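You operate a simulated robot arm through the tools that you are given. There is no shell and no other tool. Be economical: measure what you need, move in short steps, check, and stop when the job is done.

The job below is to be done with a simulated robot arm. You get a single attempt, and the scene is never put back.

## Task
Brush the crumbs into the crumb pan and tip them into the cream bowl.
Fine: brush and pan go back. Set down upright: table brush.

It is judged by the outcome, as a careful person would: the job done as asked, and still so three seconds after it is handed in. It fails if anything else is knocked over, pushed out of place, dropped, spilled or broken.

## Robot
A 6-joint arm with a two-finger parallel gripper, fixed in place. Base frame: the origin is at the foot of the arm, x ahead of it, y to its left, z up; the work surface is at about z = 750. Readings come in mm, degrees, newtons and seconds.
With the tool pointing down near the work surface it reaches from about 180 to 640 mm from the base axis. Its first joint turns from -66.0 to 66.0 degrees. Payload 2.7 kg.
The tool frame sits at the grasp point between the pads (the TCP): z along the fingers, y along the line on which they close. The tips reach 23 mm beyond it. Largest opening 94 mm; finger width 38, thickness 10; the body of the gripper, 54 by 96 mm, starts 39 mm behind the TCP.
Orientation is told as [roll, pitch, yaw] about the base's x, y, z axes, in that order, counted from this pose: with the fingers straight down and closing along the base's y, the tool's x points along the base's -x, its y along +y and its z along -z.

## Interface
- The arm moves only by the tool apply_moves. Its argument "series" is a list that holds one entry, the list of rows, each a list of 7 numbers: the shift along the tool's x, y, z in mm, then the turn, a rotation vector about the tool's x, y, z in degrees, then the opening, from 0 (shut) to 1 (fully open). In form: [[[dx, dy, dz, ax, ay, az, jaw], ...]]. A call has 1 to 10 rows; each row is the pose to reach, as a shift and turn from the pose commanded when the call began, along the tool's axes at that moment. Each row takes 0.2 s and may step no farther than 50 mm and 8.6 degrees from the row before; otherwise, or with a gripper value out of range, the whole call is refused. Where a pose cannot be reached the arm comes as near as it can. A force on the tool above 40 N (or 10 N above the force at the start of the call, whichever is more), or a blocked arm, ends the call early, and 0.2 s more pass. Each finger travels about 45 mm/s and halts on what it meets, pressing with about 40 N; the grip force reading is that of the motor and also rises with nothing between the fingers. The clock runs only during rows and for 0.2 s after the last one: add rows that repeat a pose to give the fingers time. The reply holds the time, the measured pose of the TCP, the force on the tool along the base axes, the opening and the grip force, in the units named above and with some noise, with the torque about the TCP (base axes, N m) and any sound that the robot's microphone picked up.
- Cameras (640 x 400 px; columns grow to the right, rows downward): "scene" is fixed at [66.6, -428.7, 1395.8]; the picture's right is [0.83, -0.56, 0.00], its down [-0.36, -0.54, -0.76] and it looks along [0.43, 0.63, -0.65] (base axes); focal length 330 px, centre (320, 200). "wrist" rides on the gripper at [86, 16, -74] in the tool frame; the picture's right is [-0.18, 0.98, 0.00], its down [-0.58, -0.11, -0.81] and it looks along [-0.79, -0.15, 0.59] (tool axes); focal length 243 px, centre (320, 200). There is no depth. A picture from a camera that has moved, and an enlarged one, comes with that camera's place and axes in the base frame and with its lens.
- grab_frame(camera): a new picture of that camera. It takes no simulated time.
- inspect(camera, box): a new picture of the part [left, top, right, bottom] of that camera's present view, enlarged. It takes no simulated time.
- close_job(): hands the job in; it is judged then, once.

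Work in short steps. Places have to be worked out from the pictures, the camera data and where the tool is seen: move nearer, look again, correct. Check each grasp and each placing, and mend what went wrong. You have 120 turns and 76 pictures in all, those below and enlarged ones among them. Open the gripper and draw the arm clear of the work before you hand the job in, unless the task says otherwise; then end with one line.

The tools are called by a JSON object that holds its "fn" and its "kwargs". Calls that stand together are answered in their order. apply_moves: Moves the arm, as the interface text tells. Its arguments: {"type":"object","properties":{"series":{"type":"array","items":{"type":"array","items":{"type":"array","items":{"type":"number"}}}}},"required":["series"]} The other tools are called the same way: grab_frame (camera) takes a picture; inspect (camera, box) takes an enlarged picture of a part of a camera's view; close_job () hands the job in.

At the start:

```text
t: 0.0
tool_pos: [416.4, 100.2, 1109.9]
tcp_rot: [0.0, 0.0, 0.0]
ft_force: [0.3, -1.0, -0.3]
wrist_torque: [-0.01, 0.01, 0.04]
width: 94.4
finger_force: 0.1
```

scene: 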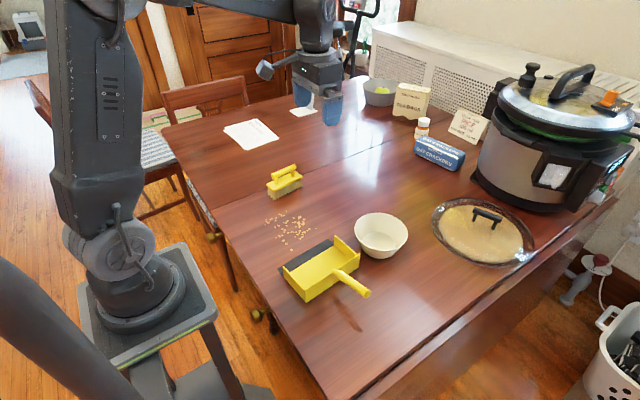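
wrist: 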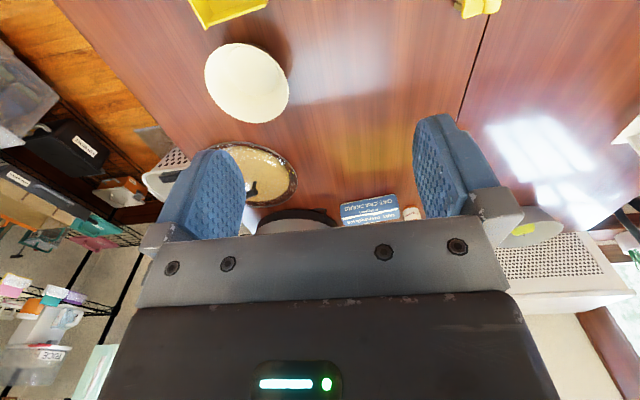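

I'll begin by taking enlarged views of the brush, crumbs, pan and bowl to measure them.

{"fn": "inspect", "kwargs": {"camera": "scene", "box": [250, 200, 410, 310]}}

{"fn": "inspect", "kwargs": {"camera": "scene", "box": [250, 150, 330, 205]}}

```text
3.64 times, centred on (330, 255) of scene
camera zoom: at [66.6, -428.7, 1395.8], right [0.83, -0.56, 0.0], down [-0.36, -0.54, -0.76], along [0.43, 0.63, -0.65], focal length 1200 px, centre (284, 0)
```

zoom: 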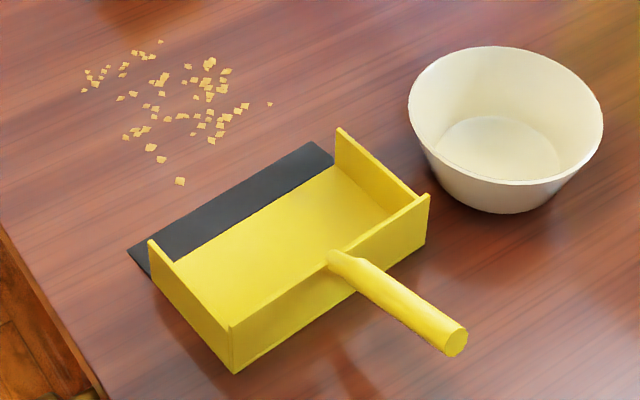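

```text
7.27 times, centred on (290, 178) of scene
camera zoom: at [66.6, -428.7, 1395.8], right [0.83, -0.56, 0.0], down [-0.36, -0.54, -0.76], along [0.43, 0.63, -0.65], focal length 2399 px, centre (538, 364)
```

zoom: 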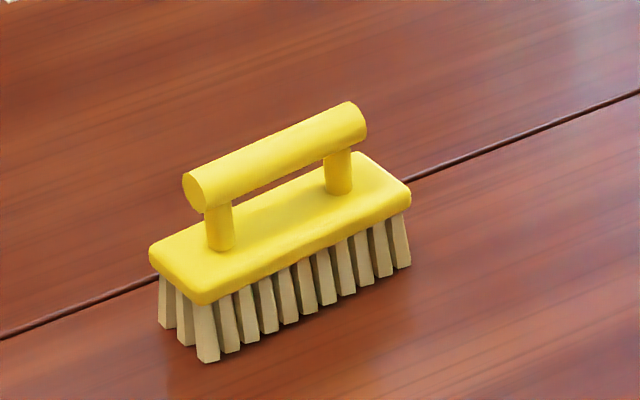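

The brush lies about (430, 292) with its bar along x (yaw ~5°), and the pan about x 265–430, y −70..50 with its mouth towards +y. The crumbs cover x 305–420, y 73–212. I'll move above the brush and look.

{"fn": "apply_moves", "kwargs": {"series": [[[-3, 40, 30, 0, 0, -1, 0.7], [-6, 80, 60, 0, 0, -2, 0.7], [-9, 120, 90, 0, 0, -3, 0.7], [-12, 160, 120, 0, 0, -4, 0.7], [-14, 192, 150, 0, 0, -5, 0.7], [-14, 192, 180, 0, 0, -5, 0.7], [-14, 192, 180, 0, 0, -5, 0.7]]]}}

{"fn": "grab_frame", "kwargs": {"camera": "wrist"}}

{"fn": "grab_frame", "kwargs": {"camera": "scene"}}

```text
t: 1.6
tool_pos: [431.7, 294.1, 931.2]
tcp_rot: [0.0, 0.0, 5.0]
ft_force: [0.2, 0.1, 0.3]
wrist_torque: [-0.01, 0.0, -0.01]
width: 65.8
finger_force: 0.0
```

```text
71 pictures are left
camera wrist: at [345.3, 301.4, 1006.8], right [0.1, 1.0, 0.0], down [0.59, -0.06, 0.81], along [0.8, -0.08, -0.59], focal length 243 px, centre (320, 200)
```

wrist: 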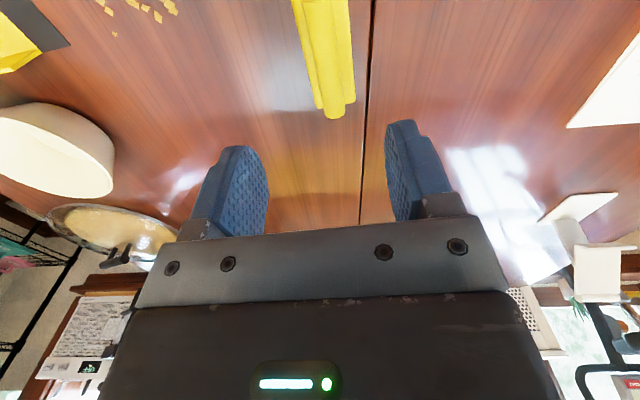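

```text
70 pictures are left
```

scene: 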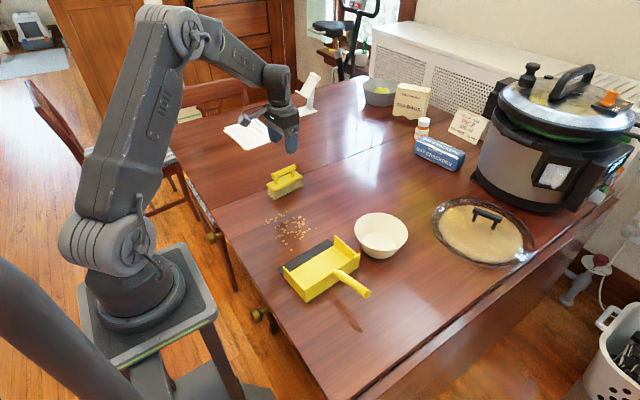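

The wrist view puts the bar's axis from about (390, 297) to (470, 304). I'll shift by +6 in y, go down to z≈870 and check again.

{"fn": "apply_moves", "kwargs": {"series": [[[1, 6.5, 30, 0, 0, 0, 0.7], [1, 6.5, 60, 0, 0, 0, 0.7], [1, 6.5, 60, 0, 0, 0, 0.7]]]}}

{"fn": "grab_frame", "kwargs": {"camera": "wrist"}}

{"fn": "inspect", "kwargs": {"camera": "scene", "box": [240, 110, 340, 205]}}

```text
t: 2.4
tool_pos: [431.3, 301.1, 871.2]
tcp_rot: [0.0, 0.0, 5.0]
ft_force: [1.2, -0.4, -0.7]
wrist_torque: [0.03, 0.0, -0.01]
width: 66.0
finger_force: 0.1
```

```text
69 pictures are left
camera wrist: at [344.6, 308.3, 946.7], right [0.1, 1.0, 0.0], down [0.59, -0.06, 0.81], along [0.8, -0.08, -0.59], focal length 243 px, centre (320, 200)
```

wrist: 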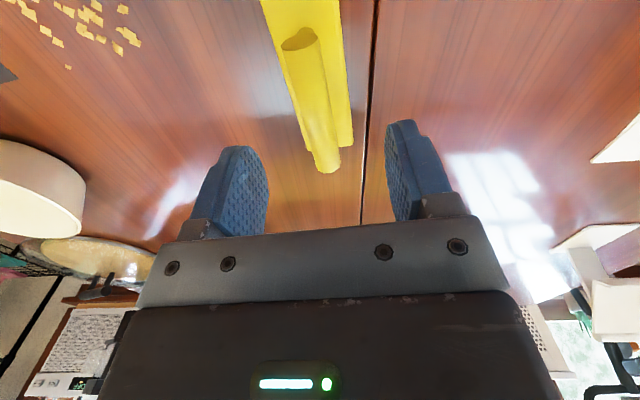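

```text
4.21 times, centred on (290, 158) of scene
camera zoom: at [66.6, -428.7, 1395.8], right [0.83, -0.56, 0.0], down [-0.36, -0.54, -0.76], along [0.43, 0.63, -0.65], focal length 1389 px, centre (446, 379)
```

zoom: 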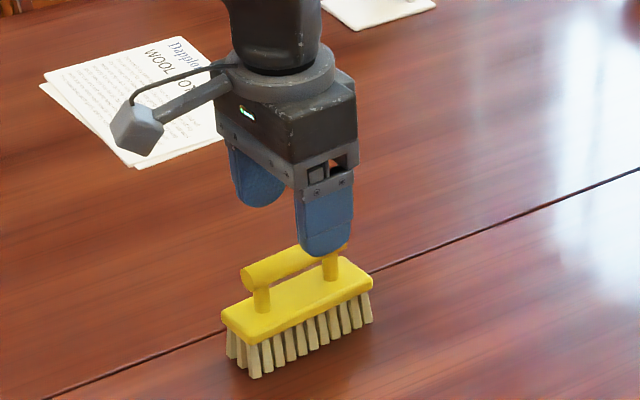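

The bar centre reads about (428, 299), within 3 mm of the tool. I'll correct that, lower to z≈825 and close.

{"fn": "apply_moves", "kwargs": {"series": [[[3, -1.2, 20, 0, 0, 0, 0.7], [3, -1.2, 36, 0, 0, 0, 0.7], [3, -1.2, 46, 0, 0, 0, 0.7], [3, -1.2, 46, 0, 0, 0, 0.7], [3, -1.2, 46, 0, 0, 0, 0.3], [3, -1.2, 46, 0, 0, 0, 0.0], [3, -1.2, 46, 0, 0, 0, 0.0], [3, -1.2, 46, 0, 0, 0, 0.0]]]}}

{"fn": "grab_frame", "kwargs": {"camera": "wrist"}}

{"fn": "inspect", "kwargs": {"camera": "scene", "box": [240, 110, 340, 205]}}

```text
t: 4.2
tool_pos: [427.1, 296.9, 824.0]
tcp_rot: [0.0, 0.0, 5.0]
ft_force: [0.6, 0.1, 1.4]
wrist_torque: [-0.03, -0.04, 0.01]
width: 17.1
finger_force: 40.0
```

```text
67 pictures are left
camera wrist: at [340.1, 306.0, 900.2], right [0.1, 1.0, 0.0], down [0.59, -0.06, 0.81], along [0.8, -0.08, -0.59], focal length 243 px, centre (320, 200)
```

wrist: 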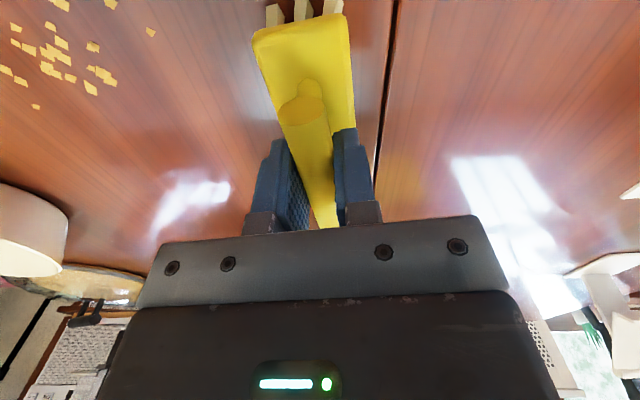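

```text
4.21 times, centred on (290, 158) of scene
camera zoom: at [66.6, -428.7, 1395.8], right [0.83, -0.56, 0.0], down [-0.36, -0.54, -0.76], along [0.43, 0.63, -0.65], focal length 1389 px, centre (446, 379)
```

zoom: 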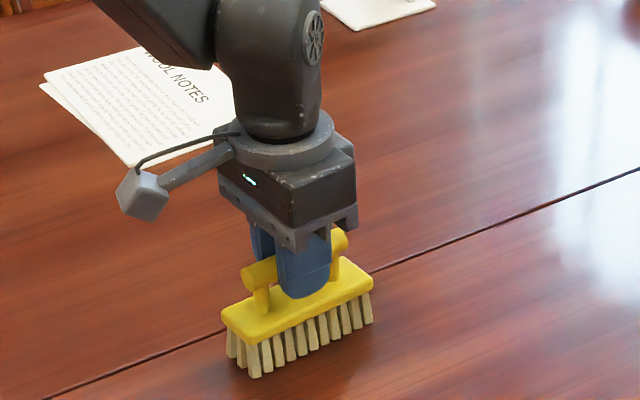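

The brush is held (17 mm grip); its home is TCP (426, 297, 824) at yaw 5°, with the bristle tips 74 mm below the TCP. The crumb field is wider than the brush, so I'll first turn the brush across and nudge the right-hand crumbs inward. Now I lift and turn.

{"fn": "apply_moves", "kwargs": {"series": [[[0, 0, -30, 0, 0, 0, 0], [-1, -10, -50, 0, 0, -8.5, 0], [-3, -30, -60, 0, 0, -17, 0], [-5, -50, -60, 0, 0, -25.5, 0], [-7, -70, -60, 0, 0, -34, 0], [-9, -90, -60, 0, 0, -42.5, 0], [-11, -110, -60, 0, 0, -51, 0], [-13, -130, -60, 0, 0, -59.5, 0], [-15, -145, -60, 0, 0, -68, 0], [-15.7, -153.9, -60, 0, 0, -76.5, 0]]]}}

{"fn": "inspect", "kwargs": {"camera": "scene", "box": [240, 130, 420, 310]}}

```text
t: 6.4
tool_pos: [457.0, 144.4, 883.0]
tcp_rot: [-0.1, 0.0, 81.5]
ft_force: [0.6, -0.1, -1.5]
wrist_torque: [0.03, -0.01, 0.01]
width: 16.7
finger_force: 39.9
```

```text
2.22 times, centred on (330, 220) of scene
camera zoom: at [66.7, -428.7, 1395.8], right [0.83, -0.56, 0.0], down [-0.36, -0.54, -0.76], along [0.43, 0.63, -0.65], focal length 733 px, centre (298, 156)
```

zoom: 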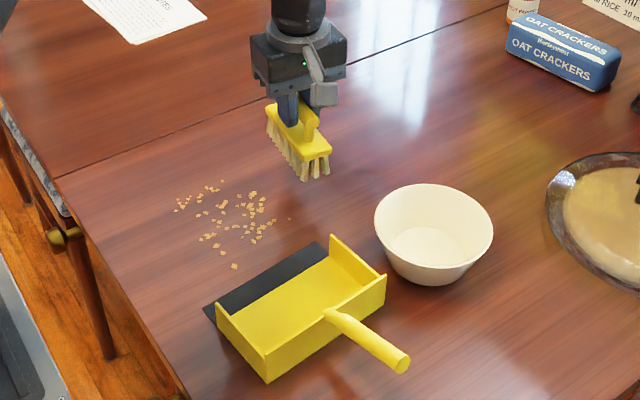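

I'm at (455, 145), clear to the right of the crumbs. I'll lower to the table, push gently about 45 mm towards −x, then look before lifting.

{"fn": "apply_moves", "kwargs": {"series": [[[4.9, -0.7, 30, 0, 0, -6, 0], [4.9, -0.7, 52, 0, 0, -6, 0], [4.9, -0.7, 59.5, 0, 0, -6, 0], [6.5, 8, 59.5, 0, 0, -6, 0], [8, 16, 59.5, 0, 0, -6, 0], [9, 24, 59.5, 0, 0, -6, 0], [10, 32, 59.5, 0, 0, -6, 0], [11, 39, 59.5, 0, 0, -6, 0], [11.9, 45.7, 59.5, 0, 0, -6, 0]]]}}

{"fn": "inspect", "kwargs": {"camera": "scene", "box": [250, 170, 370, 260]}}

```text
t: 8.4
tool_pos: [409.5, 140.5, 822.5]
tcp_rot: [0.0, -0.2, 87.5]
ft_force: [0.6, 6.1, 24.5]
wrist_torque: [0.43, -0.03, 0.1]
width: 16.7
finger_force: 39.7
```

```text
4.44 times, centred on (310, 215) of scene
camera zoom: at [66.3, -428.7, 1395.9], right [0.83, -0.56, 0.0], down [-0.36, -0.54, -0.76], along [0.43, 0.63, -0.65], focal length 1466 px, centre (364, 133)
```

zoom: 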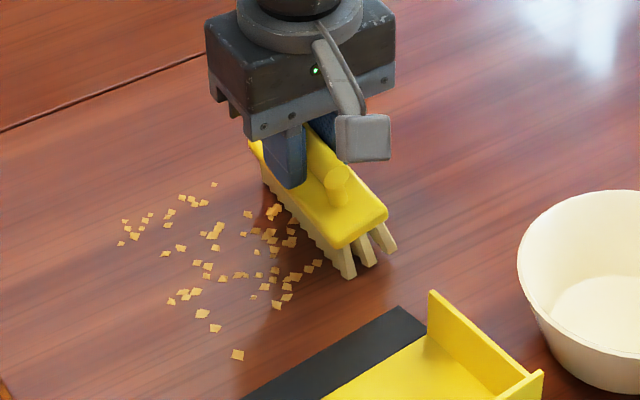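

The push works, but it presses at 24 N and the brush seems to lean a little in the grip. I'll raise it 1 mm, push 14 mm further, then lift and check the brush.

{"fn": "apply_moves", "kwargs": {"series": [[[0, 0, -1, 0, 0, 0, 0], [0, 5, -1, 0, 0, 0, 0], [0, 10, -1, 0, 0, 0, 0], [0, 15, -1, 0, 0, 0, 0], [0, 13, -15, 0, 0, 0, 0], [0, -5, -45, 0, 0, 0, 0], [0, -20, -60, 0, 0, 0, 0]]]}}

{"fn": "inspect", "kwargs": {"camera": "scene", "box": [250, 150, 370, 260]}}

{"fn": "grab_frame", "kwargs": {"camera": "wrist"}}

```text
t: 10.0
tool_pos: [428.6, 139.1, 883.3]
tcp_rot: [0.1, 0.0, 87.5]
ft_force: [0.9, 0.2, -0.9]
wrist_torque: [0.0, 0.02, -0.01]
width: 17.0
finger_force: 40.0
```

```text
3.64 times, centred on (310, 205) of scene
camera zoom: at [66.6, -428.7, 1395.8], right [0.83, -0.56, 0.0], down [-0.36, -0.54, -0.76], along [0.43, 0.63, -0.65], focal length 1200 px, centre (356, 182)
```

zoom: 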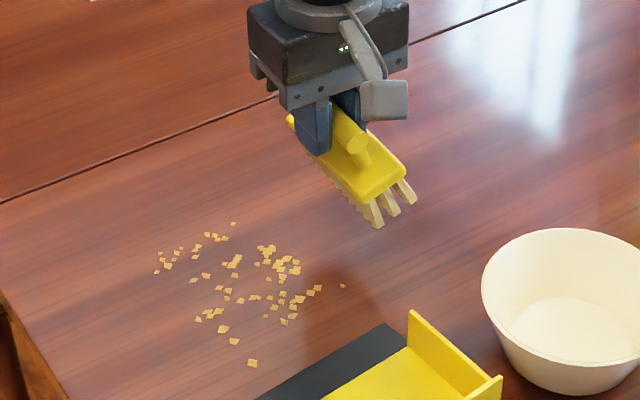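

```text
62 pictures are left
camera wrist: at [409.2, 52.2, 959.4], right [-0.97, 0.23, 0.0], down [0.13, 0.58, 0.81], along [0.18, 0.79, -0.59], focal length 243 px, centre (320, 200)
```

wrist: 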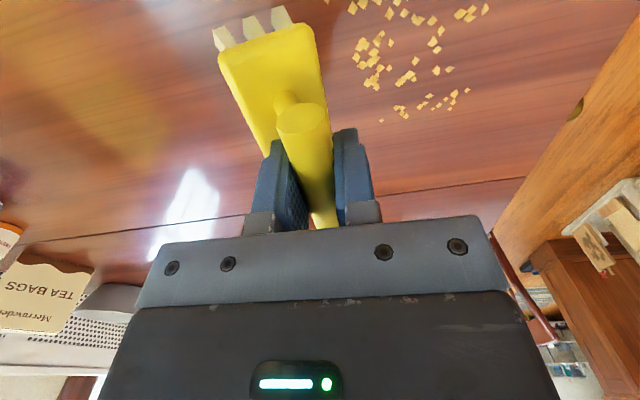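

The brush has rolled about 18° about its bar, with the bristles towards +x, because my fingertips aren't touching its block. I'll roll the gripper −18° so the brush sits level, set it on bare table at about (448, 139), and then regrip deeper so the tips lock it.

{"fn": "apply_moves", "kwargs": {"series": [[[0, -10, 10, -6, 0, 0, 0], [0, -20, 20, -12, 0, 0, 0], [0, -20, 30, -18, 0, 0, 0], [0, -20, 45, -18, 0, 0, 0], [0, -20, 55, -18, 0, 0, 0], [0, -20, 57, -18, 0, 0, 0]]]}}

{"fn": "inspect", "kwargs": {"camera": "scene", "box": [270, 140, 370, 230]}}

{"fn": "grab_frame", "kwargs": {"camera": "wrist"}}

```text
t: 11.4
tool_pos: [449.6, 137.0, 826.5]
tcp_rot: [18.0, -0.1, 87.5]
ft_force: [-0.4, -0.4, -1.4]
wrist_torque: [-0.03, 0.01, 0.03]
width: 16.8
finger_force: 40.6
```

```text
4.44 times, centred on (320, 185) of scene
camera zoom: at [66.7, -428.7, 1395.8], right [0.83, -0.56, 0.0], down [-0.36, -0.54, -0.76], along [0.43, 0.63, -0.65], focal length 1466 px, centre (320, 267)
```

zoom: 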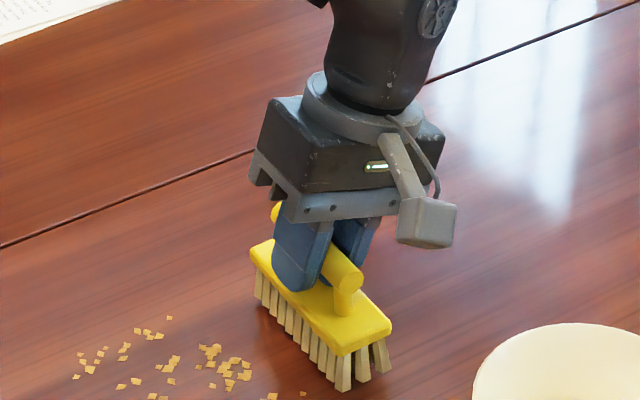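

```text
60 pictures are left
camera wrist: at [453.2, 50.8, 903.8], right [-0.93, 0.22, 0.3], down [0.38, 0.57, 0.73], along [-0.01, 0.79, -0.61], focal length 243 px, centre (320, 200)
```

wrist: 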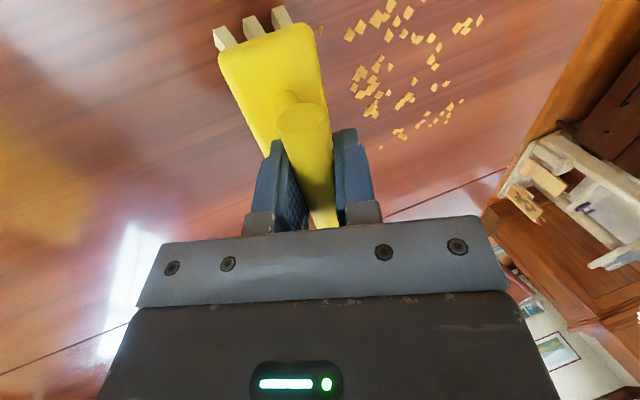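

The brush now looks level with its bristles about 2 mm above the table. I'll lower it the last bit and release slightly.

{"fn": "apply_moves", "kwargs": {"series": [[[0, -0.5, 1.5, 0, 0, 0, 0], [0, -0.9, 2.8, 0, 0, 0, 0], [0, -0.9, 2.8, 0, 0, 0, 0.3], [0, -0.9, 2.8, 0, 0, 0, 0.3], [0, -0.9, 2.8, 0, 0, 0, 0.3]]]}}

{"fn": "inspect", "kwargs": {"camera": "scene", "box": [270, 140, 370, 230]}}

```text
t: 12.6
tool_pos: [447.2, 138.0, 825.0]
tcp_rot: [17.9, -0.1, 87.5]
ft_force: [-0.9, 0.0, -0.8]
wrist_torque: [-0.02, -0.03, 0.02]
width: 28.0
finger_force: 0.0
```

```text
4.44 times, centred on (320, 185) of scene
camera zoom: at [66.6, -428.7, 1395.8], right [0.83, -0.56, 0.0], down [-0.36, -0.54, -0.76], along [0.43, 0.63, -0.65], focal length 1466 px, centre (320, 267)
```

zoom: 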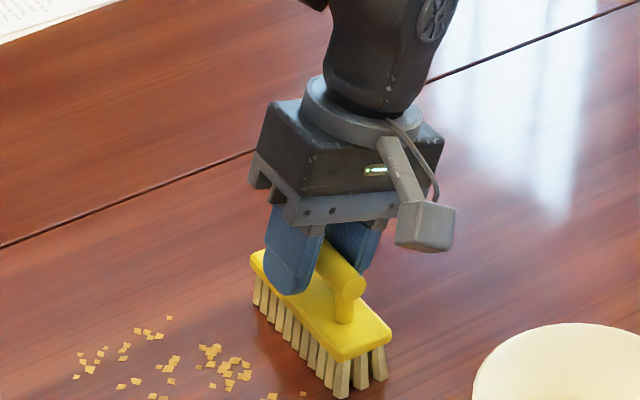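

It's standing flat and released. I'll rise 20 mm, roll the gripper upright with the jaws wider, and check alignment.

{"fn": "apply_moves", "kwargs": {"series": [[[0, 1, -8, 0, 0, 0, 0.3], [0, 6.2, -19, 0, 0, 0, 0.45], [0, 6.2, -19, 6, 0, 0, 0.45], [0, 6.2, -19, 12, 0, 0, 0.45], [0, 6.2, -19, 18, 0, 0, 0.45], [0, 6.2, -19, 18, 0, 0, 0.45]]]}}

{"fn": "grab_frame", "kwargs": {"camera": "wrist"}}

```text
t: 14.0
tool_pos: [448.7, 139.2, 844.6]
tcp_rot: [0.1, -0.1, 87.5]
ft_force: [0.4, 0.0, -0.2]
wrist_torque: [-0.01, 0.04, 0.0]
width: 42.3
finger_force: 0.0
```

```text
58 pictures are left
camera wrist: at [429.0, 52.5, 919.9], right [-0.97, 0.23, 0.0], down [0.13, 0.58, 0.81], along [0.18, 0.79, -0.59], focal length 243 px, centre (320, 200)
```

wrist: 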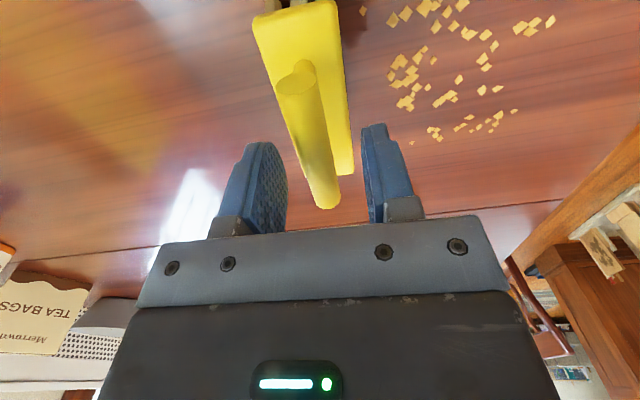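

The bar is centred between the fingers. I'll go down gently to z≈819.5 and watch the force for contact with the block.

{"fn": "apply_moves", "kwargs": {"series": [[[0, 0, 15, 0, 0, 0, 0.45], [0, 0, 21, 0, 0, 0, 0.45], [0, 0, 23, 0, 0, 0, 0.45], [0, 0, 25, 0, 0, 0, 0.45], [0, 0, 25, 0, 0, 0, 0.45]]]}}

```text
t: 15.2
tool_pos: [446.9, 139.0, 818.0]
tcp_rot: [0.0, 0.0, 87.5]
ft_force: [0.2, -0.3, -0.2]
wrist_torque: [0.02, 0.0, 0.0]
width: 42.1
finger_force: 0.1
```

No contact yet, so I'll go further in small steps.

{"fn": "apply_moves", "kwargs": {"series": [[[0, 0, 1.5, 0, 0, 0, 0.45], [0, 0, 3, 0, 0, 0, 0.45]]]}}

{"fn": "inspect", "kwargs": {"camera": "scene", "box": [280, 150, 360, 220]}}

```text
t: 15.8
tool_pos: [448.2, 138.4, 814.4]
tcp_rot: [0.0, 0.0, 87.5]
ft_force: [-0.1, -0.1, -0.9]
wrist_torque: [0.01, 0.0, -0.01]
width: 42.6
finger_force: 0.0
```

```text
5.71 times, centred on (320, 185) of scene
camera zoom: at [66.6, -428.7, 1395.8], right [0.83, -0.56, 0.0], down [-0.36, -0.54, -0.76], along [0.43, 0.63, -0.65], focal length 1885 px, centre (320, 286)
```

zoom: 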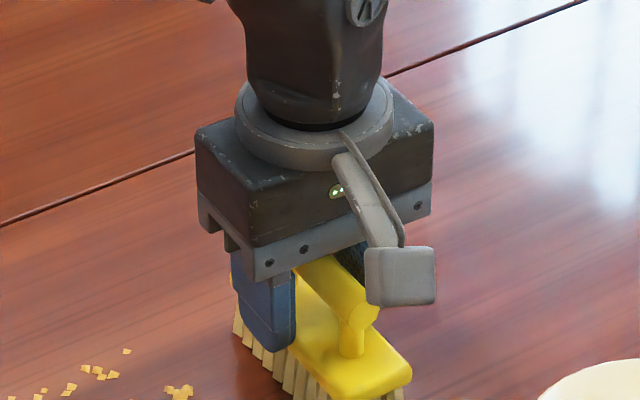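

At this opening the fingers pass outside the block, which is about 34 mm wide. It's stiffer to grip the block's own sides, so I'll open to 47 mm, lower to TCP z≈801 (palm still clears the bar) and close.

{"fn": "apply_moves", "kwargs": {"series": [[[0, 0, 0, 0, 0, 0, 0.52], [0, 0, 5, 0, 0, 0, 0.52], [0, 0, 10, 0, 0, 0, 0.52], [0, 0, 14, 0, 0, 0, 0.52], [0, 0, 14, 0, 0, 0, 0.3], [0, 0, 14, 0, 0, 0, 0.0], [0, 0, 14, 0, 0, 0, 0.0]]]}}

{"fn": "inspect", "kwargs": {"camera": "scene", "box": [280, 150, 360, 220]}}

{"fn": "grab_frame", "kwargs": {"camera": "wrist"}}

```text
t: 17.4
tool_pos: [448.1, 137.1, 800.9]
tcp_rot: [0.0, 0.0, 87.5]
ft_force: [0.0, 1.1, 2.1]
wrist_torque: [-0.02, -0.04, 0.01]
width: 39.0
finger_force: 39.9
```

```text
5.71 times, centred on (320, 185) of scene
camera zoom: at [66.6, -428.7, 1395.8], right [0.83, -0.56, 0.0], down [-0.36, -0.54, -0.76], along [0.43, 0.63, -0.65], focal length 1885 px, centre (320, 286)
```

zoom: 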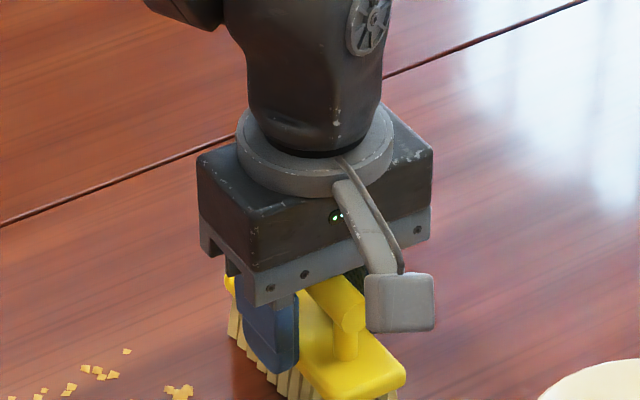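

```text
55 pictures are left
camera wrist: at [428.6, 52.0, 876.9], right [-0.97, 0.23, 0.0], down [0.13, 0.58, 0.81], along [0.18, 0.79, -0.59], focal length 243 px, centre (320, 200)
```

wrist: 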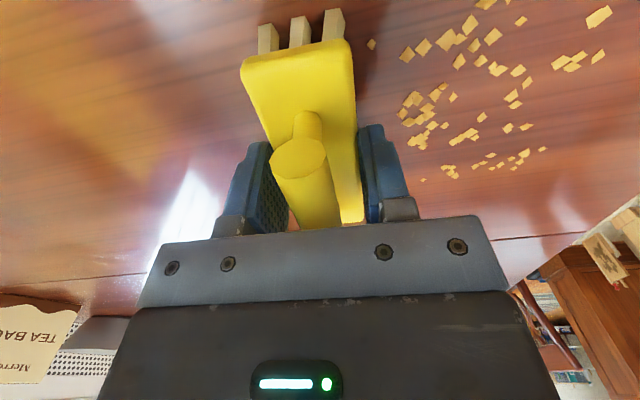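

Rigid grip on the block (39 mm), with TCP z≈801 at table contact. I'll push 52 mm towards −x again, then lift.

{"fn": "apply_moves", "kwargs": {"series": [[[0, 7, 0.3, 0, 0, 0, 0], [0, 14, 0.3, 0, 0, 0, 0], [0, 21, 0.3, 0, 0, 0, 0], [0, 28, 0.3, 0, 0, 0, 0], [0, 35, 0.3, 0, 0, 0, 0], [0, 42, 0.3, 0, 0, 0, 0], [0, 48, 0.3, 0, 0, 0, 0], [0, 53, 0.3, 0, 0, 0, 0], [0, 52, -10, 0, 0, 0, 0], [0, 40, -50, 0, 0, 0, 0]]]}}

{"fn": "inspect", "kwargs": {"camera": "scene", "box": [250, 150, 370, 260]}}

```text
t: 19.6
tool_pos: [407.5, 140.3, 854.7]
tcp_rot: [0.0, 0.0, 87.5]
ft_force: [-0.8, -1.3, -0.8]
wrist_torque: [0.01, 0.01, -0.01]
width: 39.1
finger_force: 40.2
```

```text
3.64 times, centred on (310, 205) of scene
camera zoom: at [66.6, -428.7, 1395.8], right [0.83, -0.56, 0.0], down [-0.36, -0.54, -0.76], along [0.43, 0.63, -0.65], focal length 1200 px, centre (356, 182)
```

zoom: 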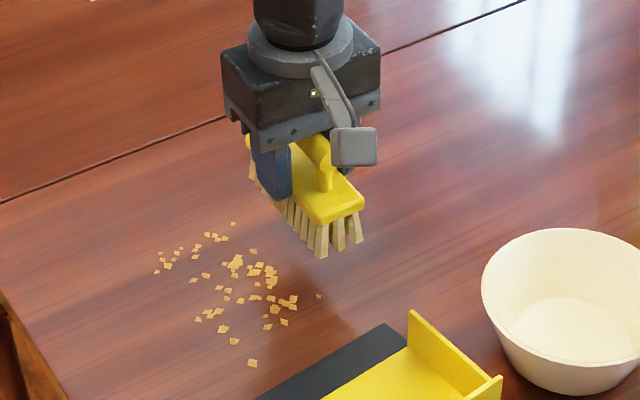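

The crumbs now lie within x≈305–398. I'll turn the brush back to yaw ≈5° and place it behind them at (352, 240), still raised.

{"fn": "apply_moves", "kwargs": {"series": [[[-9.7, 6, -5, 0, 0, 8.25, 0], [-19.4, 12, -10, 0, 0, 16.5, 0], [-29.1, 18, -10, 0, 0, 24.75, 0], [-38.8, 24, -10, 0, 0, 33, 0], [-48.5, 30, -10, 0, 0, 41.25, 0], [-58.2, 36, -10, 0, 0, 49.5, 0], [-67.9, 42, -10, 0, 0, 57.75, 0], [-77.6, 48, -10, 0, 0, 66, 0], [-87.3, 54, -10, 0, 0, 74.25, 0], [-97.4, 60.3, -10, 0, 0, 82.5, 0]]]}}

{"fn": "inspect", "kwargs": {"camera": "scene", "box": [230, 130, 410, 310]}}

{"fn": "grab_frame", "kwargs": {"camera": "wrist"}}

```text
t: 21.8
tool_pos: [354.6, 240.5, 861.2]
tcp_rot: [0.0, 0.0, 4.9]
ft_force: [-0.4, 0.0, -2.1]
wrist_torque: [0.0, 0.01, 0.03]
width: 39.2
finger_force: 40.1
```

```text
2.22 times, centred on (320, 220) of scene
camera zoom: at [66.6, -428.7, 1395.8], right [0.83, -0.56, 0.0], down [-0.36, -0.54, -0.76], along [0.43, 0.63, -0.65], focal length 733 px, centre (320, 156)
```

zoom: 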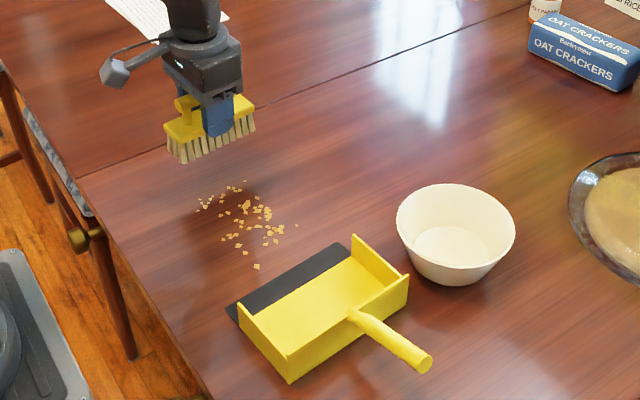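

```text
52 pictures are left
camera wrist: at [266.8, 249.5, 937.4], right [0.1, 0.99, 0.0], down [0.59, -0.06, 0.81], along [0.8, -0.08, -0.59], focal length 243 px, centre (320, 200)
```

wrist: 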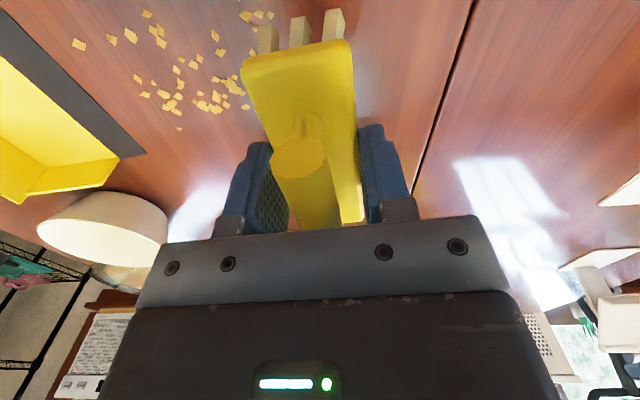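

Everything is aligned: the brush spans x≈304–404 behind the crumbs. I'll lower it and sweep slowly towards −y to y≈135.

{"fn": "apply_moves", "kwargs": {"series": [[[0, 0, 40, 0, 0, 0, 0], [0, 0, 56, 0, 0, 0, 0], [0, 0, 60.2, 0, 0, 0, 0], [1.3, -15, 60.2, 0, 0, 0, 0], [2.6, -30, 60.2, 0, 0, 0, 0], [3.9, -45, 60.2, 0, 0, 0, 0], [5.2, -60, 60.2, 0, 0, 0, 0], [6.5, -75, 60.2, 0, 0, 0, 0], [7.8, -90, 60.2, 0, 0, 0, 0], [9.1, -105, 60.2, 0, 0, 0, 0]]]}}

{"fn": "inspect", "kwargs": {"camera": "scene", "box": [250, 180, 370, 280]}}

```text
t: 24.0
tool_pos: [351.5, 135.6, 801.2]
tcp_rot: [0.0, 0.0, 5.0]
ft_force: [-0.2, 0.3, -1.0]
wrist_torque: [-0.04, -0.03, -0.03]
width: 39.1
finger_force: 40.1
```

```text
4.00 times, centred on (310, 230) of scene
camera zoom: at [66.7, -428.7, 1395.8], right [0.83, -0.56, 0.0], down [-0.36, -0.54, -0.76], along [0.43, 0.63, -0.65], focal length 1320 px, centre (360, 80)
```

zoom: 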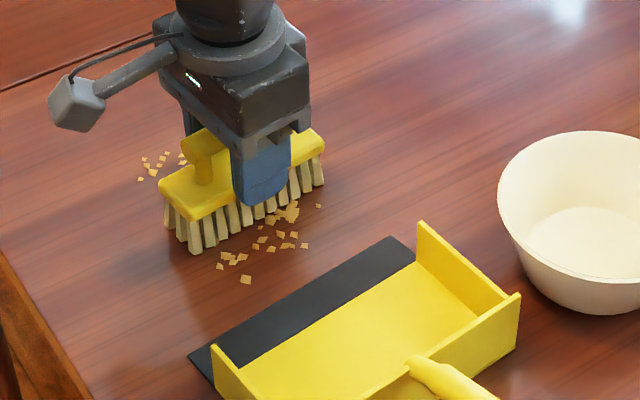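

Some crumbs at the back were missed because the bristles were just clear of the table (no contact force). I'll lift, go back behind everything and sweep again pressed about 1.3 mm lower.

{"fn": "apply_moves", "kwargs": {"series": [[[0, 3, -15, 0, 0, 0, 0], [-1, 20, -30, 0, 0, 0, 0], [-4, 60, -30, 0, 0, 0, 0], [-8, 100, -20, 0, 0, 0, 0], [-9, 106, -5, 0, 0, 0, 0], [-9, 106, 1.3, 0, 0, 0, 0]]]}}

{"fn": "inspect", "kwargs": {"camera": "scene", "box": [250, 150, 370, 250]}}

```text
t: 25.4
tool_pos: [353.0, 241.1, 800.8]
tcp_rot: [0.0, 0.0, 5.0]
ft_force: [-4.4, -0.6, 11.0]
wrist_torque: [-0.11, 0.22, -0.05]
width: 39.1
finger_force: 40.4
```

```text
4.00 times, centred on (310, 200) of scene
camera zoom: at [66.4, -428.7, 1395.8], right [0.83, -0.56, 0.0], down [-0.36, -0.54, -0.76], along [0.43, 0.63, -0.65], focal length 1320 px, centre (360, 200)
```

zoom: 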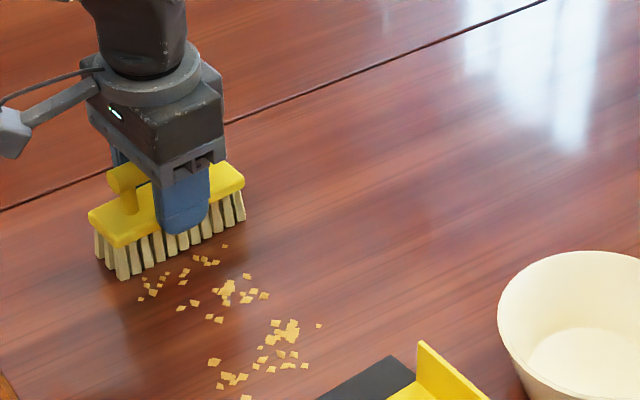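

Contact is now a firm 11 N. I'll shift 2.5 mm to the left for even coverage and sweep slowly.

{"fn": "apply_moves", "kwargs": {"series": [[[2.5, -6, 0, 0, 0, 0, 0], [3.8, -21, 0, 0, 0, 0, 0], [5.1, -36, 0, 0, 0, 0, 0], [6.4, -51, 0, 0, 0, 0, 0], [7.7, -66, 0, 0, 0, 0, 0], [9, -81, 0, 0, 0, 0, 0], [10.3, -96, 0, 0, 0, 0, 0], [11.6, -111, 0, 0, 0, 0, 0]]]}}

{"fn": "inspect", "kwargs": {"camera": "scene", "box": [250, 180, 370, 280]}}

```text
t: 27.2
tool_pos: [352.8, 128.5, 800.7]
tcp_rot: [0.2, -0.2, 5.1]
ft_force: [1.0, 10.5, 25.7]
wrist_torque: [0.26, -0.21, 0.05]
width: 39.3
finger_force: 39.0
```

```text
4.00 times, centred on (310, 230) of scene
camera zoom: at [66.4, -428.5, 1395.9], right [0.83, -0.56, 0.0], down [-0.36, -0.54, -0.76], along [0.43, 0.63, -0.65], focal length 1320 px, centre (360, 80)
```

zoom: 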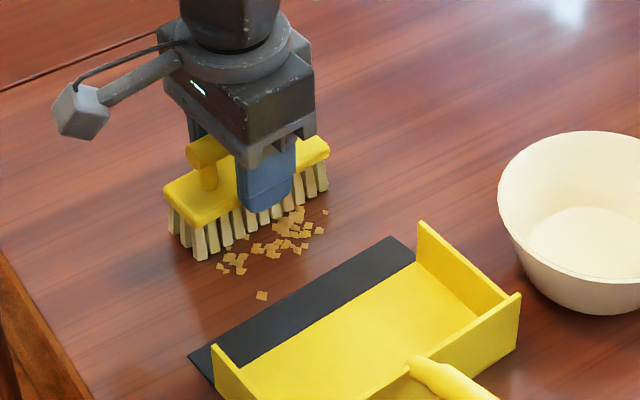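

The crumbs are all in front of the brush with none left behind. I'll ease up 0.3 mm and push on to just before the lip.

{"fn": "apply_moves", "kwargs": {"series": [[[1, -10, -0.3, 0, 0, 0, 0], [2, -20, -0.3, 0, 0, 0, 0], [3, -30, -0.3, 0, 0, 0, 0], [3.8, -40, -0.3, 0, 0, 0, 0]]]}}

{"fn": "inspect", "kwargs": {"camera": "scene", "box": [260, 190, 380, 290]}}

```text
t: 28.2
tool_pos: [347.5, 86.2, 800.7]
tcp_rot: [-0.1, 0.5, 4.9]
ft_force: [1.1, 0.0, -1.9]
wrist_torque: [0.0, -0.02, -0.01]
width: 39.0
finger_force: 41.0
```

```text
4.00 times, centred on (320, 240) of scene
camera zoom: at [66.6, -428.7, 1395.8], right [0.83, -0.56, 0.0], down [-0.36, -0.54, -0.76], along [0.43, 0.63, -0.65], focal length 1320 px, centre (320, 40)
```

zoom: 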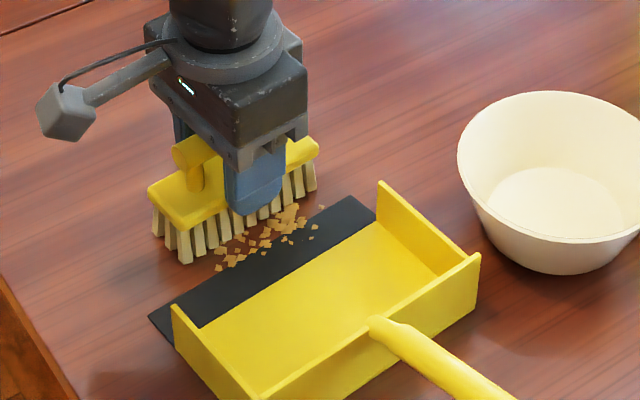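

Contact is light now, so the brush has settled slightly in the grip. The pan hasn't moved, and the leading crumbs are already on the lip. I'll press 0.6 mm more and advance to the lip's edge.

{"fn": "apply_moves", "kwargs": {"series": [[[0, 0, 0.6, 0, 0, 0, 0], [0.7, -8, 0.6, 0, 0, 0, 0], [1.4, -16, 0.6, 0, 0, 0, 0]]]}}

{"fn": "inspect", "kwargs": {"camera": "scene", "box": [280, 200, 360, 270]}}

{"fn": "grab_frame", "kwargs": {"camera": "wrist"}}

```text
t: 29.0
tool_pos: [349.2, 71.2, 801.4]
tcp_rot: [0.0, 0.0, 5.0]
ft_force: [-0.1, 0.3, -1.2]
wrist_torque: [-0.04, 0.0, 0.03]
width: 39.2
finger_force: 40.5
```

```text
5.71 times, centred on (320, 235) of scene
camera zoom: at [66.7, -428.7, 1395.8], right [0.83, -0.56, 0.0], down [-0.36, -0.54, -0.76], along [0.43, 0.63, -0.65], focal length 1885 px, centre (320, 0)
```

zoom: 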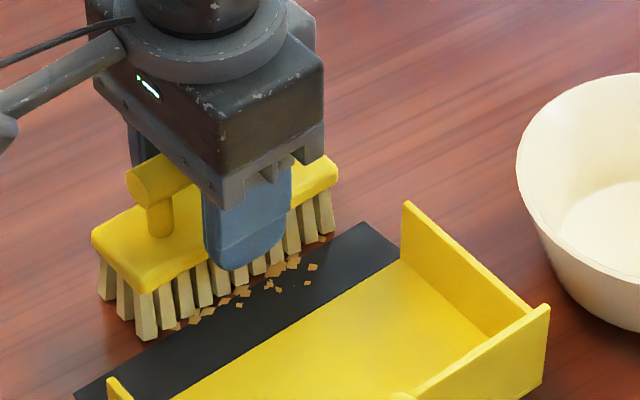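

```text
46 pictures are left
camera wrist: at [261.7, 80.8, 877.1], right [0.1, 1.0, 0.0], down [0.59, -0.06, 0.81], along [0.8, -0.08, -0.59], focal length 243 px, centre (320, 200)
```

wrist: 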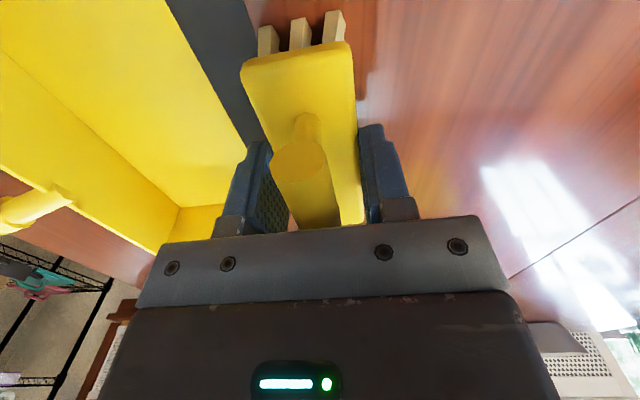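

The crumbs sit in a line at the lip and the table behind the brush looks clean. Force is about zero, so I'll press 1 mm lower and advance 8 mm to feel for contact.

{"fn": "apply_moves", "kwargs": {"series": [[[0, 0, 1.2, 0, 0, 0, 0], [0.3, -4, 1.2, 0, 0, 0, 0], [0.7, -8, 1.0, 0, 0, 0, 0]]]}}

{"fn": "inspect", "kwargs": {"camera": "scene", "box": [280, 200, 360, 270]}}

```text
t: 29.8
tool_pos: [350.6, 65.0, 800.6]
tcp_rot: [0.0, -0.2, 5.0]
ft_force: [-1.1, 11.0, 14.6]
wrist_torque: [0.21, 0.65, -0.32]
width: 39.0
finger_force: 40.5
```

```text
5.71 times, centred on (320, 235) of scene
camera zoom: at [66.5, -428.5, 1395.9], right [0.83, -0.56, 0.0], down [-0.36, -0.54, -0.76], along [0.43, 0.63, -0.65], focal length 1885 px, centre (320, 0)
```

zoom: 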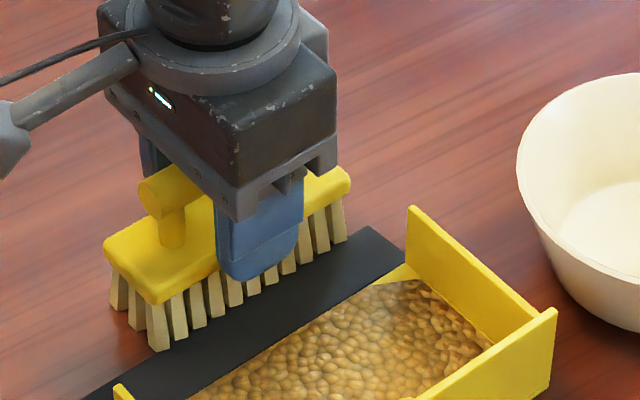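

The crumbs have gone into the pan, which now shows a full layer of them. I'll lift the brush clear and check the table.

{"fn": "apply_moves", "kwargs": {"series": [[[0, 2, -20, 0, 0, 0, 0], [0, 20, -50, 0, 0, 0, 0], [-10, 60, -60, 0, 0, 0, 0], [-25, 100, -60, 0, 0, 0, 0], [-40, 140, -60, 0, 0, 0, 0], [-60, 180, -60, 0, 0, 0, 0]]]}}

{"fn": "inspect", "kwargs": {"camera": "scene", "box": [240, 130, 420, 310]}}

```text
t: 31.2
tool_pos: [390.5, 249.9, 858.1]
tcp_rot: [0.0, 0.0, 5.0]
ft_force: [0.9, -0.1, -0.5]
wrist_torque: [-0.03, 0.03, -0.03]
width: 39.2
finger_force: 39.9
```

```text
2.22 times, centred on (330, 220) of scene
camera zoom: at [66.6, -428.7, 1395.8], right [0.83, -0.56, 0.0], down [-0.36, -0.54, -0.76], along [0.43, 0.63, -0.65], focal length 733 px, centre (298, 156)
```

zoom: 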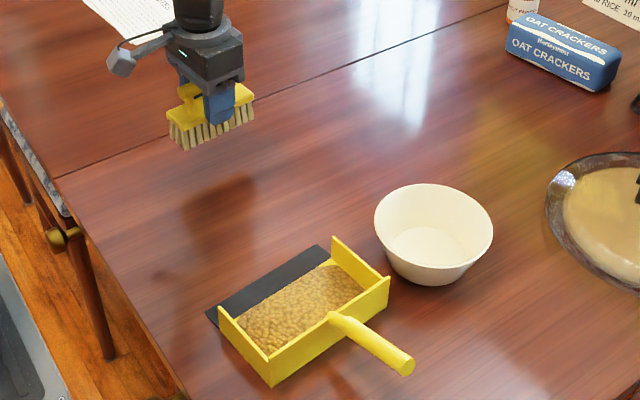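

The table is clean and the pan has shifted only a few mm. Now I carry the brush to its home at (426, 297), staying above the table first.

{"fn": "apply_moves", "kwargs": {"series": [[[-20, 22, 0, 0, 0, 0, 0], [-39.5, 43.7, 0, 0, 0, 0, 0], [-39.5, 43.7, 20, 0, 0, 0, 0], [-39.5, 43.7, 40, 0, 0, 0, 0], [-39.5, 43.7, 40, 0, 0, 0, 0]]]}}

{"fn": "inspect", "kwargs": {"camera": "scene", "box": [250, 150, 330, 205]}}

```text
t: 32.4
tool_pos: [427.8, 294.0, 817.6]
tcp_rot: [0.0, -0.1, 5.0]
ft_force: [0.4, -0.4, -1.3]
wrist_torque: [0.0, -0.02, 0.0]
width: 39.0
finger_force: 40.1
```

```text
7.27 times, centred on (290, 178) of scene
camera zoom: at [66.7, -428.7, 1395.8], right [0.83, -0.56, 0.0], down [-0.36, -0.54, -0.76], along [0.43, 0.63, -0.65], focal length 2399 px, centre (538, 364)
```

zoom: 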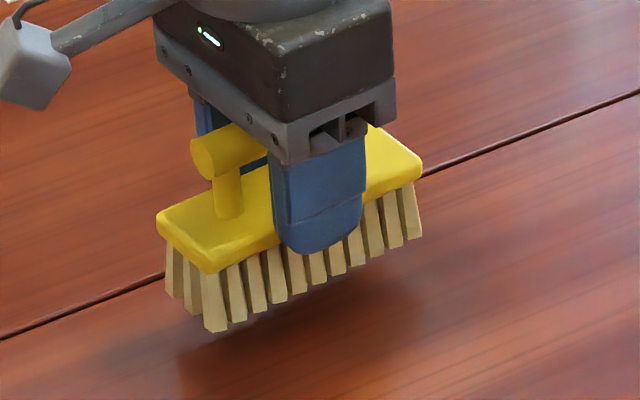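

Compared with the first picture, the brush would land about 4 mm too far right. I'll correct (−3, +3) and lower towards contact.

{"fn": "apply_moves", "kwargs": {"series": [[[2.8, 3.2, 0, 0, 0, 0, 0], [2.8, 3.2, 10, 0, 0, 0, 0], [2.8, 3.2, 15, 0, 0, 0, 0], [2.8, 3.2, 16.5, 0, 0, 0, 0]]]}}

{"fn": "inspect", "kwargs": {"camera": "scene", "box": [250, 150, 330, 205]}}

```text
t: 33.4
tool_pos: [426.8, 300.3, 802.8]
tcp_rot: [0.0, 0.0, 5.0]
ft_force: [0.0, 0.2, -1.6]
wrist_torque: [0.0, 0.0, 0.04]
width: 38.8
finger_force: 40.1
```

```text
7.27 times, centred on (290, 178) of scene
camera zoom: at [66.7, -428.7, 1395.8], right [0.83, -0.56, 0.0], down [-0.36, -0.54, -0.76], along [0.43, 0.63, -0.65], focal length 2399 px, centre (538, 364)
```

zoom: 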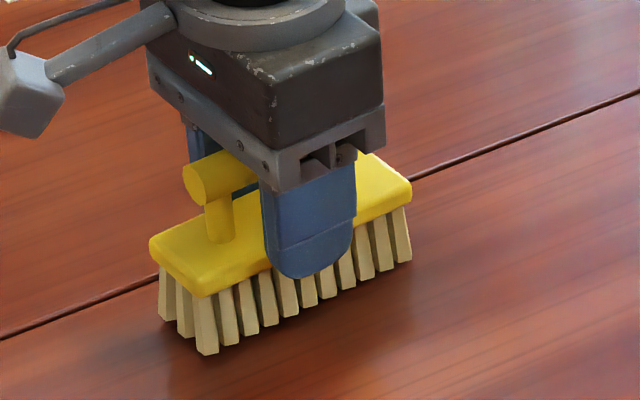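

It's aligned with the original outline and a few mm above the table. I'll lower in 1 mm steps.

{"fn": "apply_moves", "kwargs": {"series": [[[0, 0, 1, 0, 0, 0, 0], [0, 0, 2, 0, 0, 0, 0], [0, 0, 2.6, 0, 0, 0, 0]]]}}

```text
t: 34.2
tool_pos: [427.1, 298.8, 799.4]
tcp_rot: [0.1, 0.0, 5.0]
ft_force: [0.3, -0.6, 0.9]
wrist_torque: [-0.09, -0.08, 0.0]
width: 39.3
finger_force: 39.9
```

It's almost touching (0.9 N). I'll go 0.5 mm lower, open, and rise straight up.

{"fn": "apply_moves", "kwargs": {"series": [[[0, 0, 0.5, 0, 0, 0, 0], [0, 0, 0.5, 0, 0, 0, 0.55], [0, 0, 0.5, 0, 0, 0, 0.55], [0, 0, -20, 0, 0, 0, 0.55], [0, 0, -60, 0, 0, 0, 0.55], [0, 0, -100, 0, 0, 0, 0.55], [0, 0, -130, 0, 0, 0, 0.55]]]}}

{"fn": "inspect", "kwargs": {"camera": "scene", "box": [250, 150, 330, 205]}}

{"fn": "inspect", "kwargs": {"camera": "scene", "box": [250, 200, 410, 310]}}

```text
t: 35.8
tool_pos: [426.0, 298.7, 931.2]
tcp_rot: [0.0, 0.0, 5.0]
ft_force: [-0.3, 0.3, -1.2]
wrist_torque: [-0.03, -0.03, 0.02]
width: 51.5
finger_force: 0.0
```

```text
7.27 times, centred on (290, 178) of scene
camera zoom: at [66.6, -428.7, 1395.8], right [0.83, -0.56, 0.0], down [-0.36, -0.54, -0.76], along [0.43, 0.63, -0.65], focal length 2399 px, centre (538, 364)
```

zoom: 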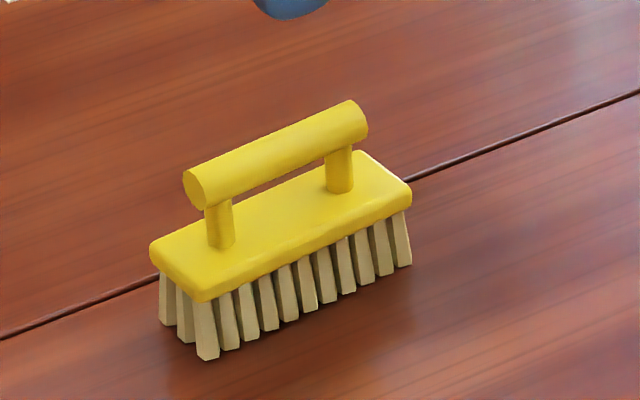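

```text
3.64 times, centred on (330, 255) of scene
camera zoom: at [66.6, -428.7, 1395.8], right [0.83, -0.56, 0.0], down [-0.36, -0.54, -0.76], along [0.43, 0.63, -0.65], focal length 1200 px, centre (284, 0)
```

zoom: 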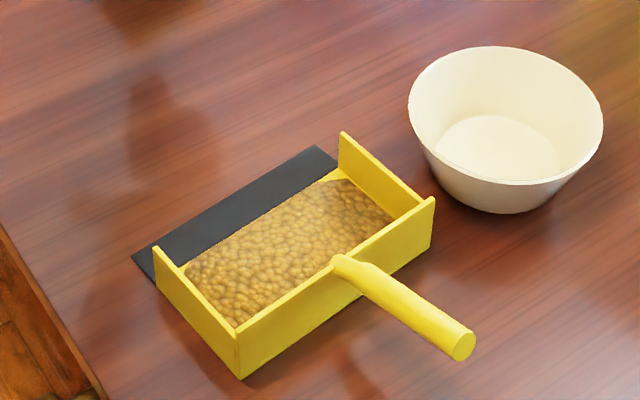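

The brush is back exactly where it began. The pan moved about 6 mm towards −y, which I'll correct when I return it. I'll move above its handle with the jaws turned to close along x.

{"fn": "apply_moves", "kwargs": {"series": [[[10.66, -41.6, 0, 0, 0, -8.5, 0.55], [21.3, -83.2, 0, 0, 0, -17, 0.55], [32, -124.8, 0, 0, 0, -25.5, 0.55], [42.6, -166.4, 0, 0, 0, -34, 0.55], [53.3, -208, 0, 0, 0, -42.5, 0.55], [64, -249.6, 0, 0, 0, -51, 0.55], [74.6, -291.2, 0, 0, 0, -59.5, 0.55], [85.3, -332.8, 0, 0, 0, -68, 0.55], [96, -374.4, 0, 0, 0, -76.5, 0.55], [106.6, -416, 0, 0, 0, -85, 0.55]]]}}

{"fn": "grab_frame", "kwargs": {"camera": "wrist"}}

{"fn": "grab_frame", "kwargs": {"camera": "scene"}}

```text
t: 38.0
tool_pos: [357.6, -126.2, 929.2]
tcp_rot: [0.0, 0.0, 90.0]
ft_force: [0.3, -0.6, -0.5]
wrist_torque: [0.01, 0.0, -0.03]
width: 51.6
finger_force: 0.0
```

```text
39 pictures are left
camera wrist: at [341.0, -214.0, 1005.7], right [-0.98, 0.18, 0.0], down [0.11, 0.58, 0.81], along [0.15, 0.79, -0.59], focal length 243 px, centre (320, 200)
```

wrist: 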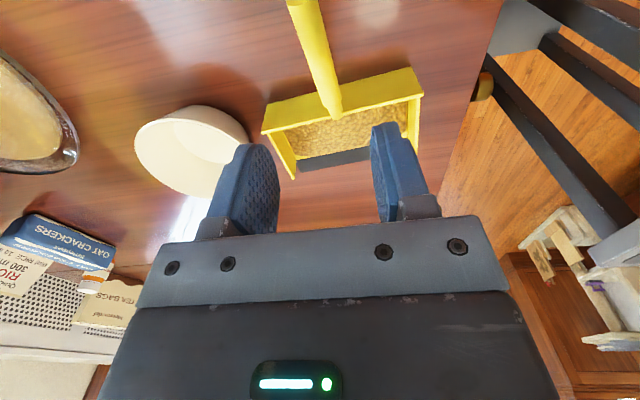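

```text
38 pictures are left
```

scene: 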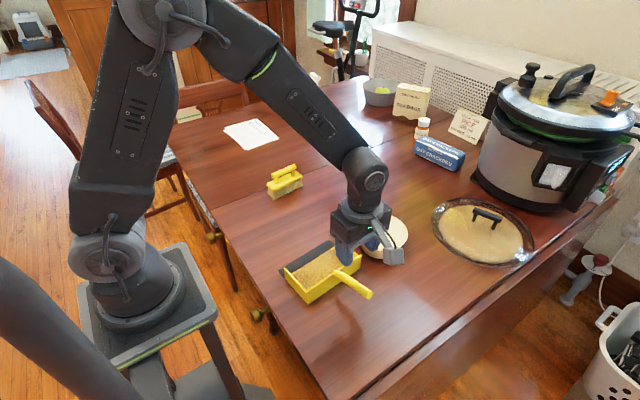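

From the two views the handle runs from about (358, −68, 787) to (365, −168, 815), so its middle is at about (359, −120, 801). I'll descend partway with an 8° outward lean and yaw 94.5°, then look.

{"fn": "apply_moves", "kwargs": {"series": [[[-2, -0.5, 25, 0, -4, -2, 0.55], [-4, -1, 50, 0, -8, -4.5, 0.55], [-4, -1.4, 75, 0, -8, -4.5, 0.55], [-4, -1.4, 75, 0, -8, -4.5, 0.55]]]}}

{"fn": "grab_frame", "kwargs": {"camera": "wrist"}}

{"fn": "inspect", "kwargs": {"camera": "scene", "box": [300, 200, 420, 320]}}

```text
t: 39.0
tool_pos: [359.7, -122.2, 853.2]
tcp_rot: [-0.4, -8.1, 94.5]
ft_force: [0.1, -0.4, -0.1]
wrist_torque: [0.0, -0.01, 0.04]
width: 51.7
finger_force: 0.1
```

```text
37 pictures are left
camera wrist: at [351.5, -219.8, 915.9], right [-0.99, 0.1, 0.02], down [0.07, 0.47, 0.88], along [0.08, 0.88, -0.47], focal length 243 px, centre (320, 200)
```

wrist: 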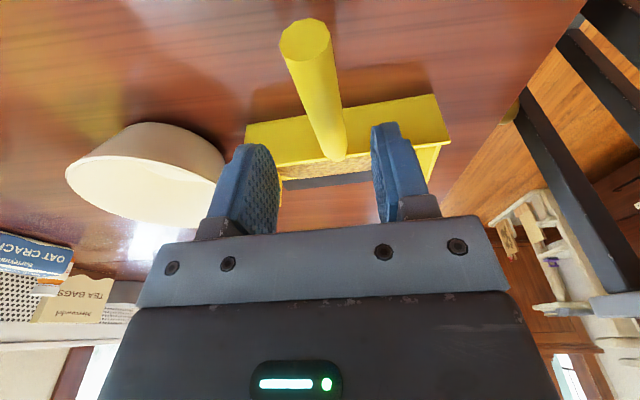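

```text
3.33 times, centred on (360, 260) of scene
camera zoom: at [66.6, -428.7, 1395.8], right [0.83, -0.56, 0.0], down [-0.36, -0.54, -0.76], along [0.43, 0.63, -0.65], focal length 1100 px, centre (187, 0)
```

zoom: 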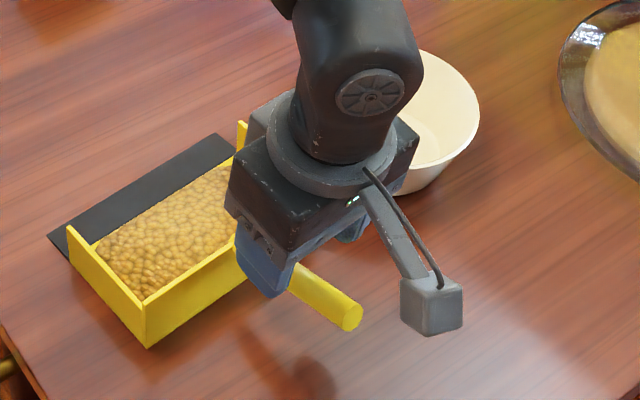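

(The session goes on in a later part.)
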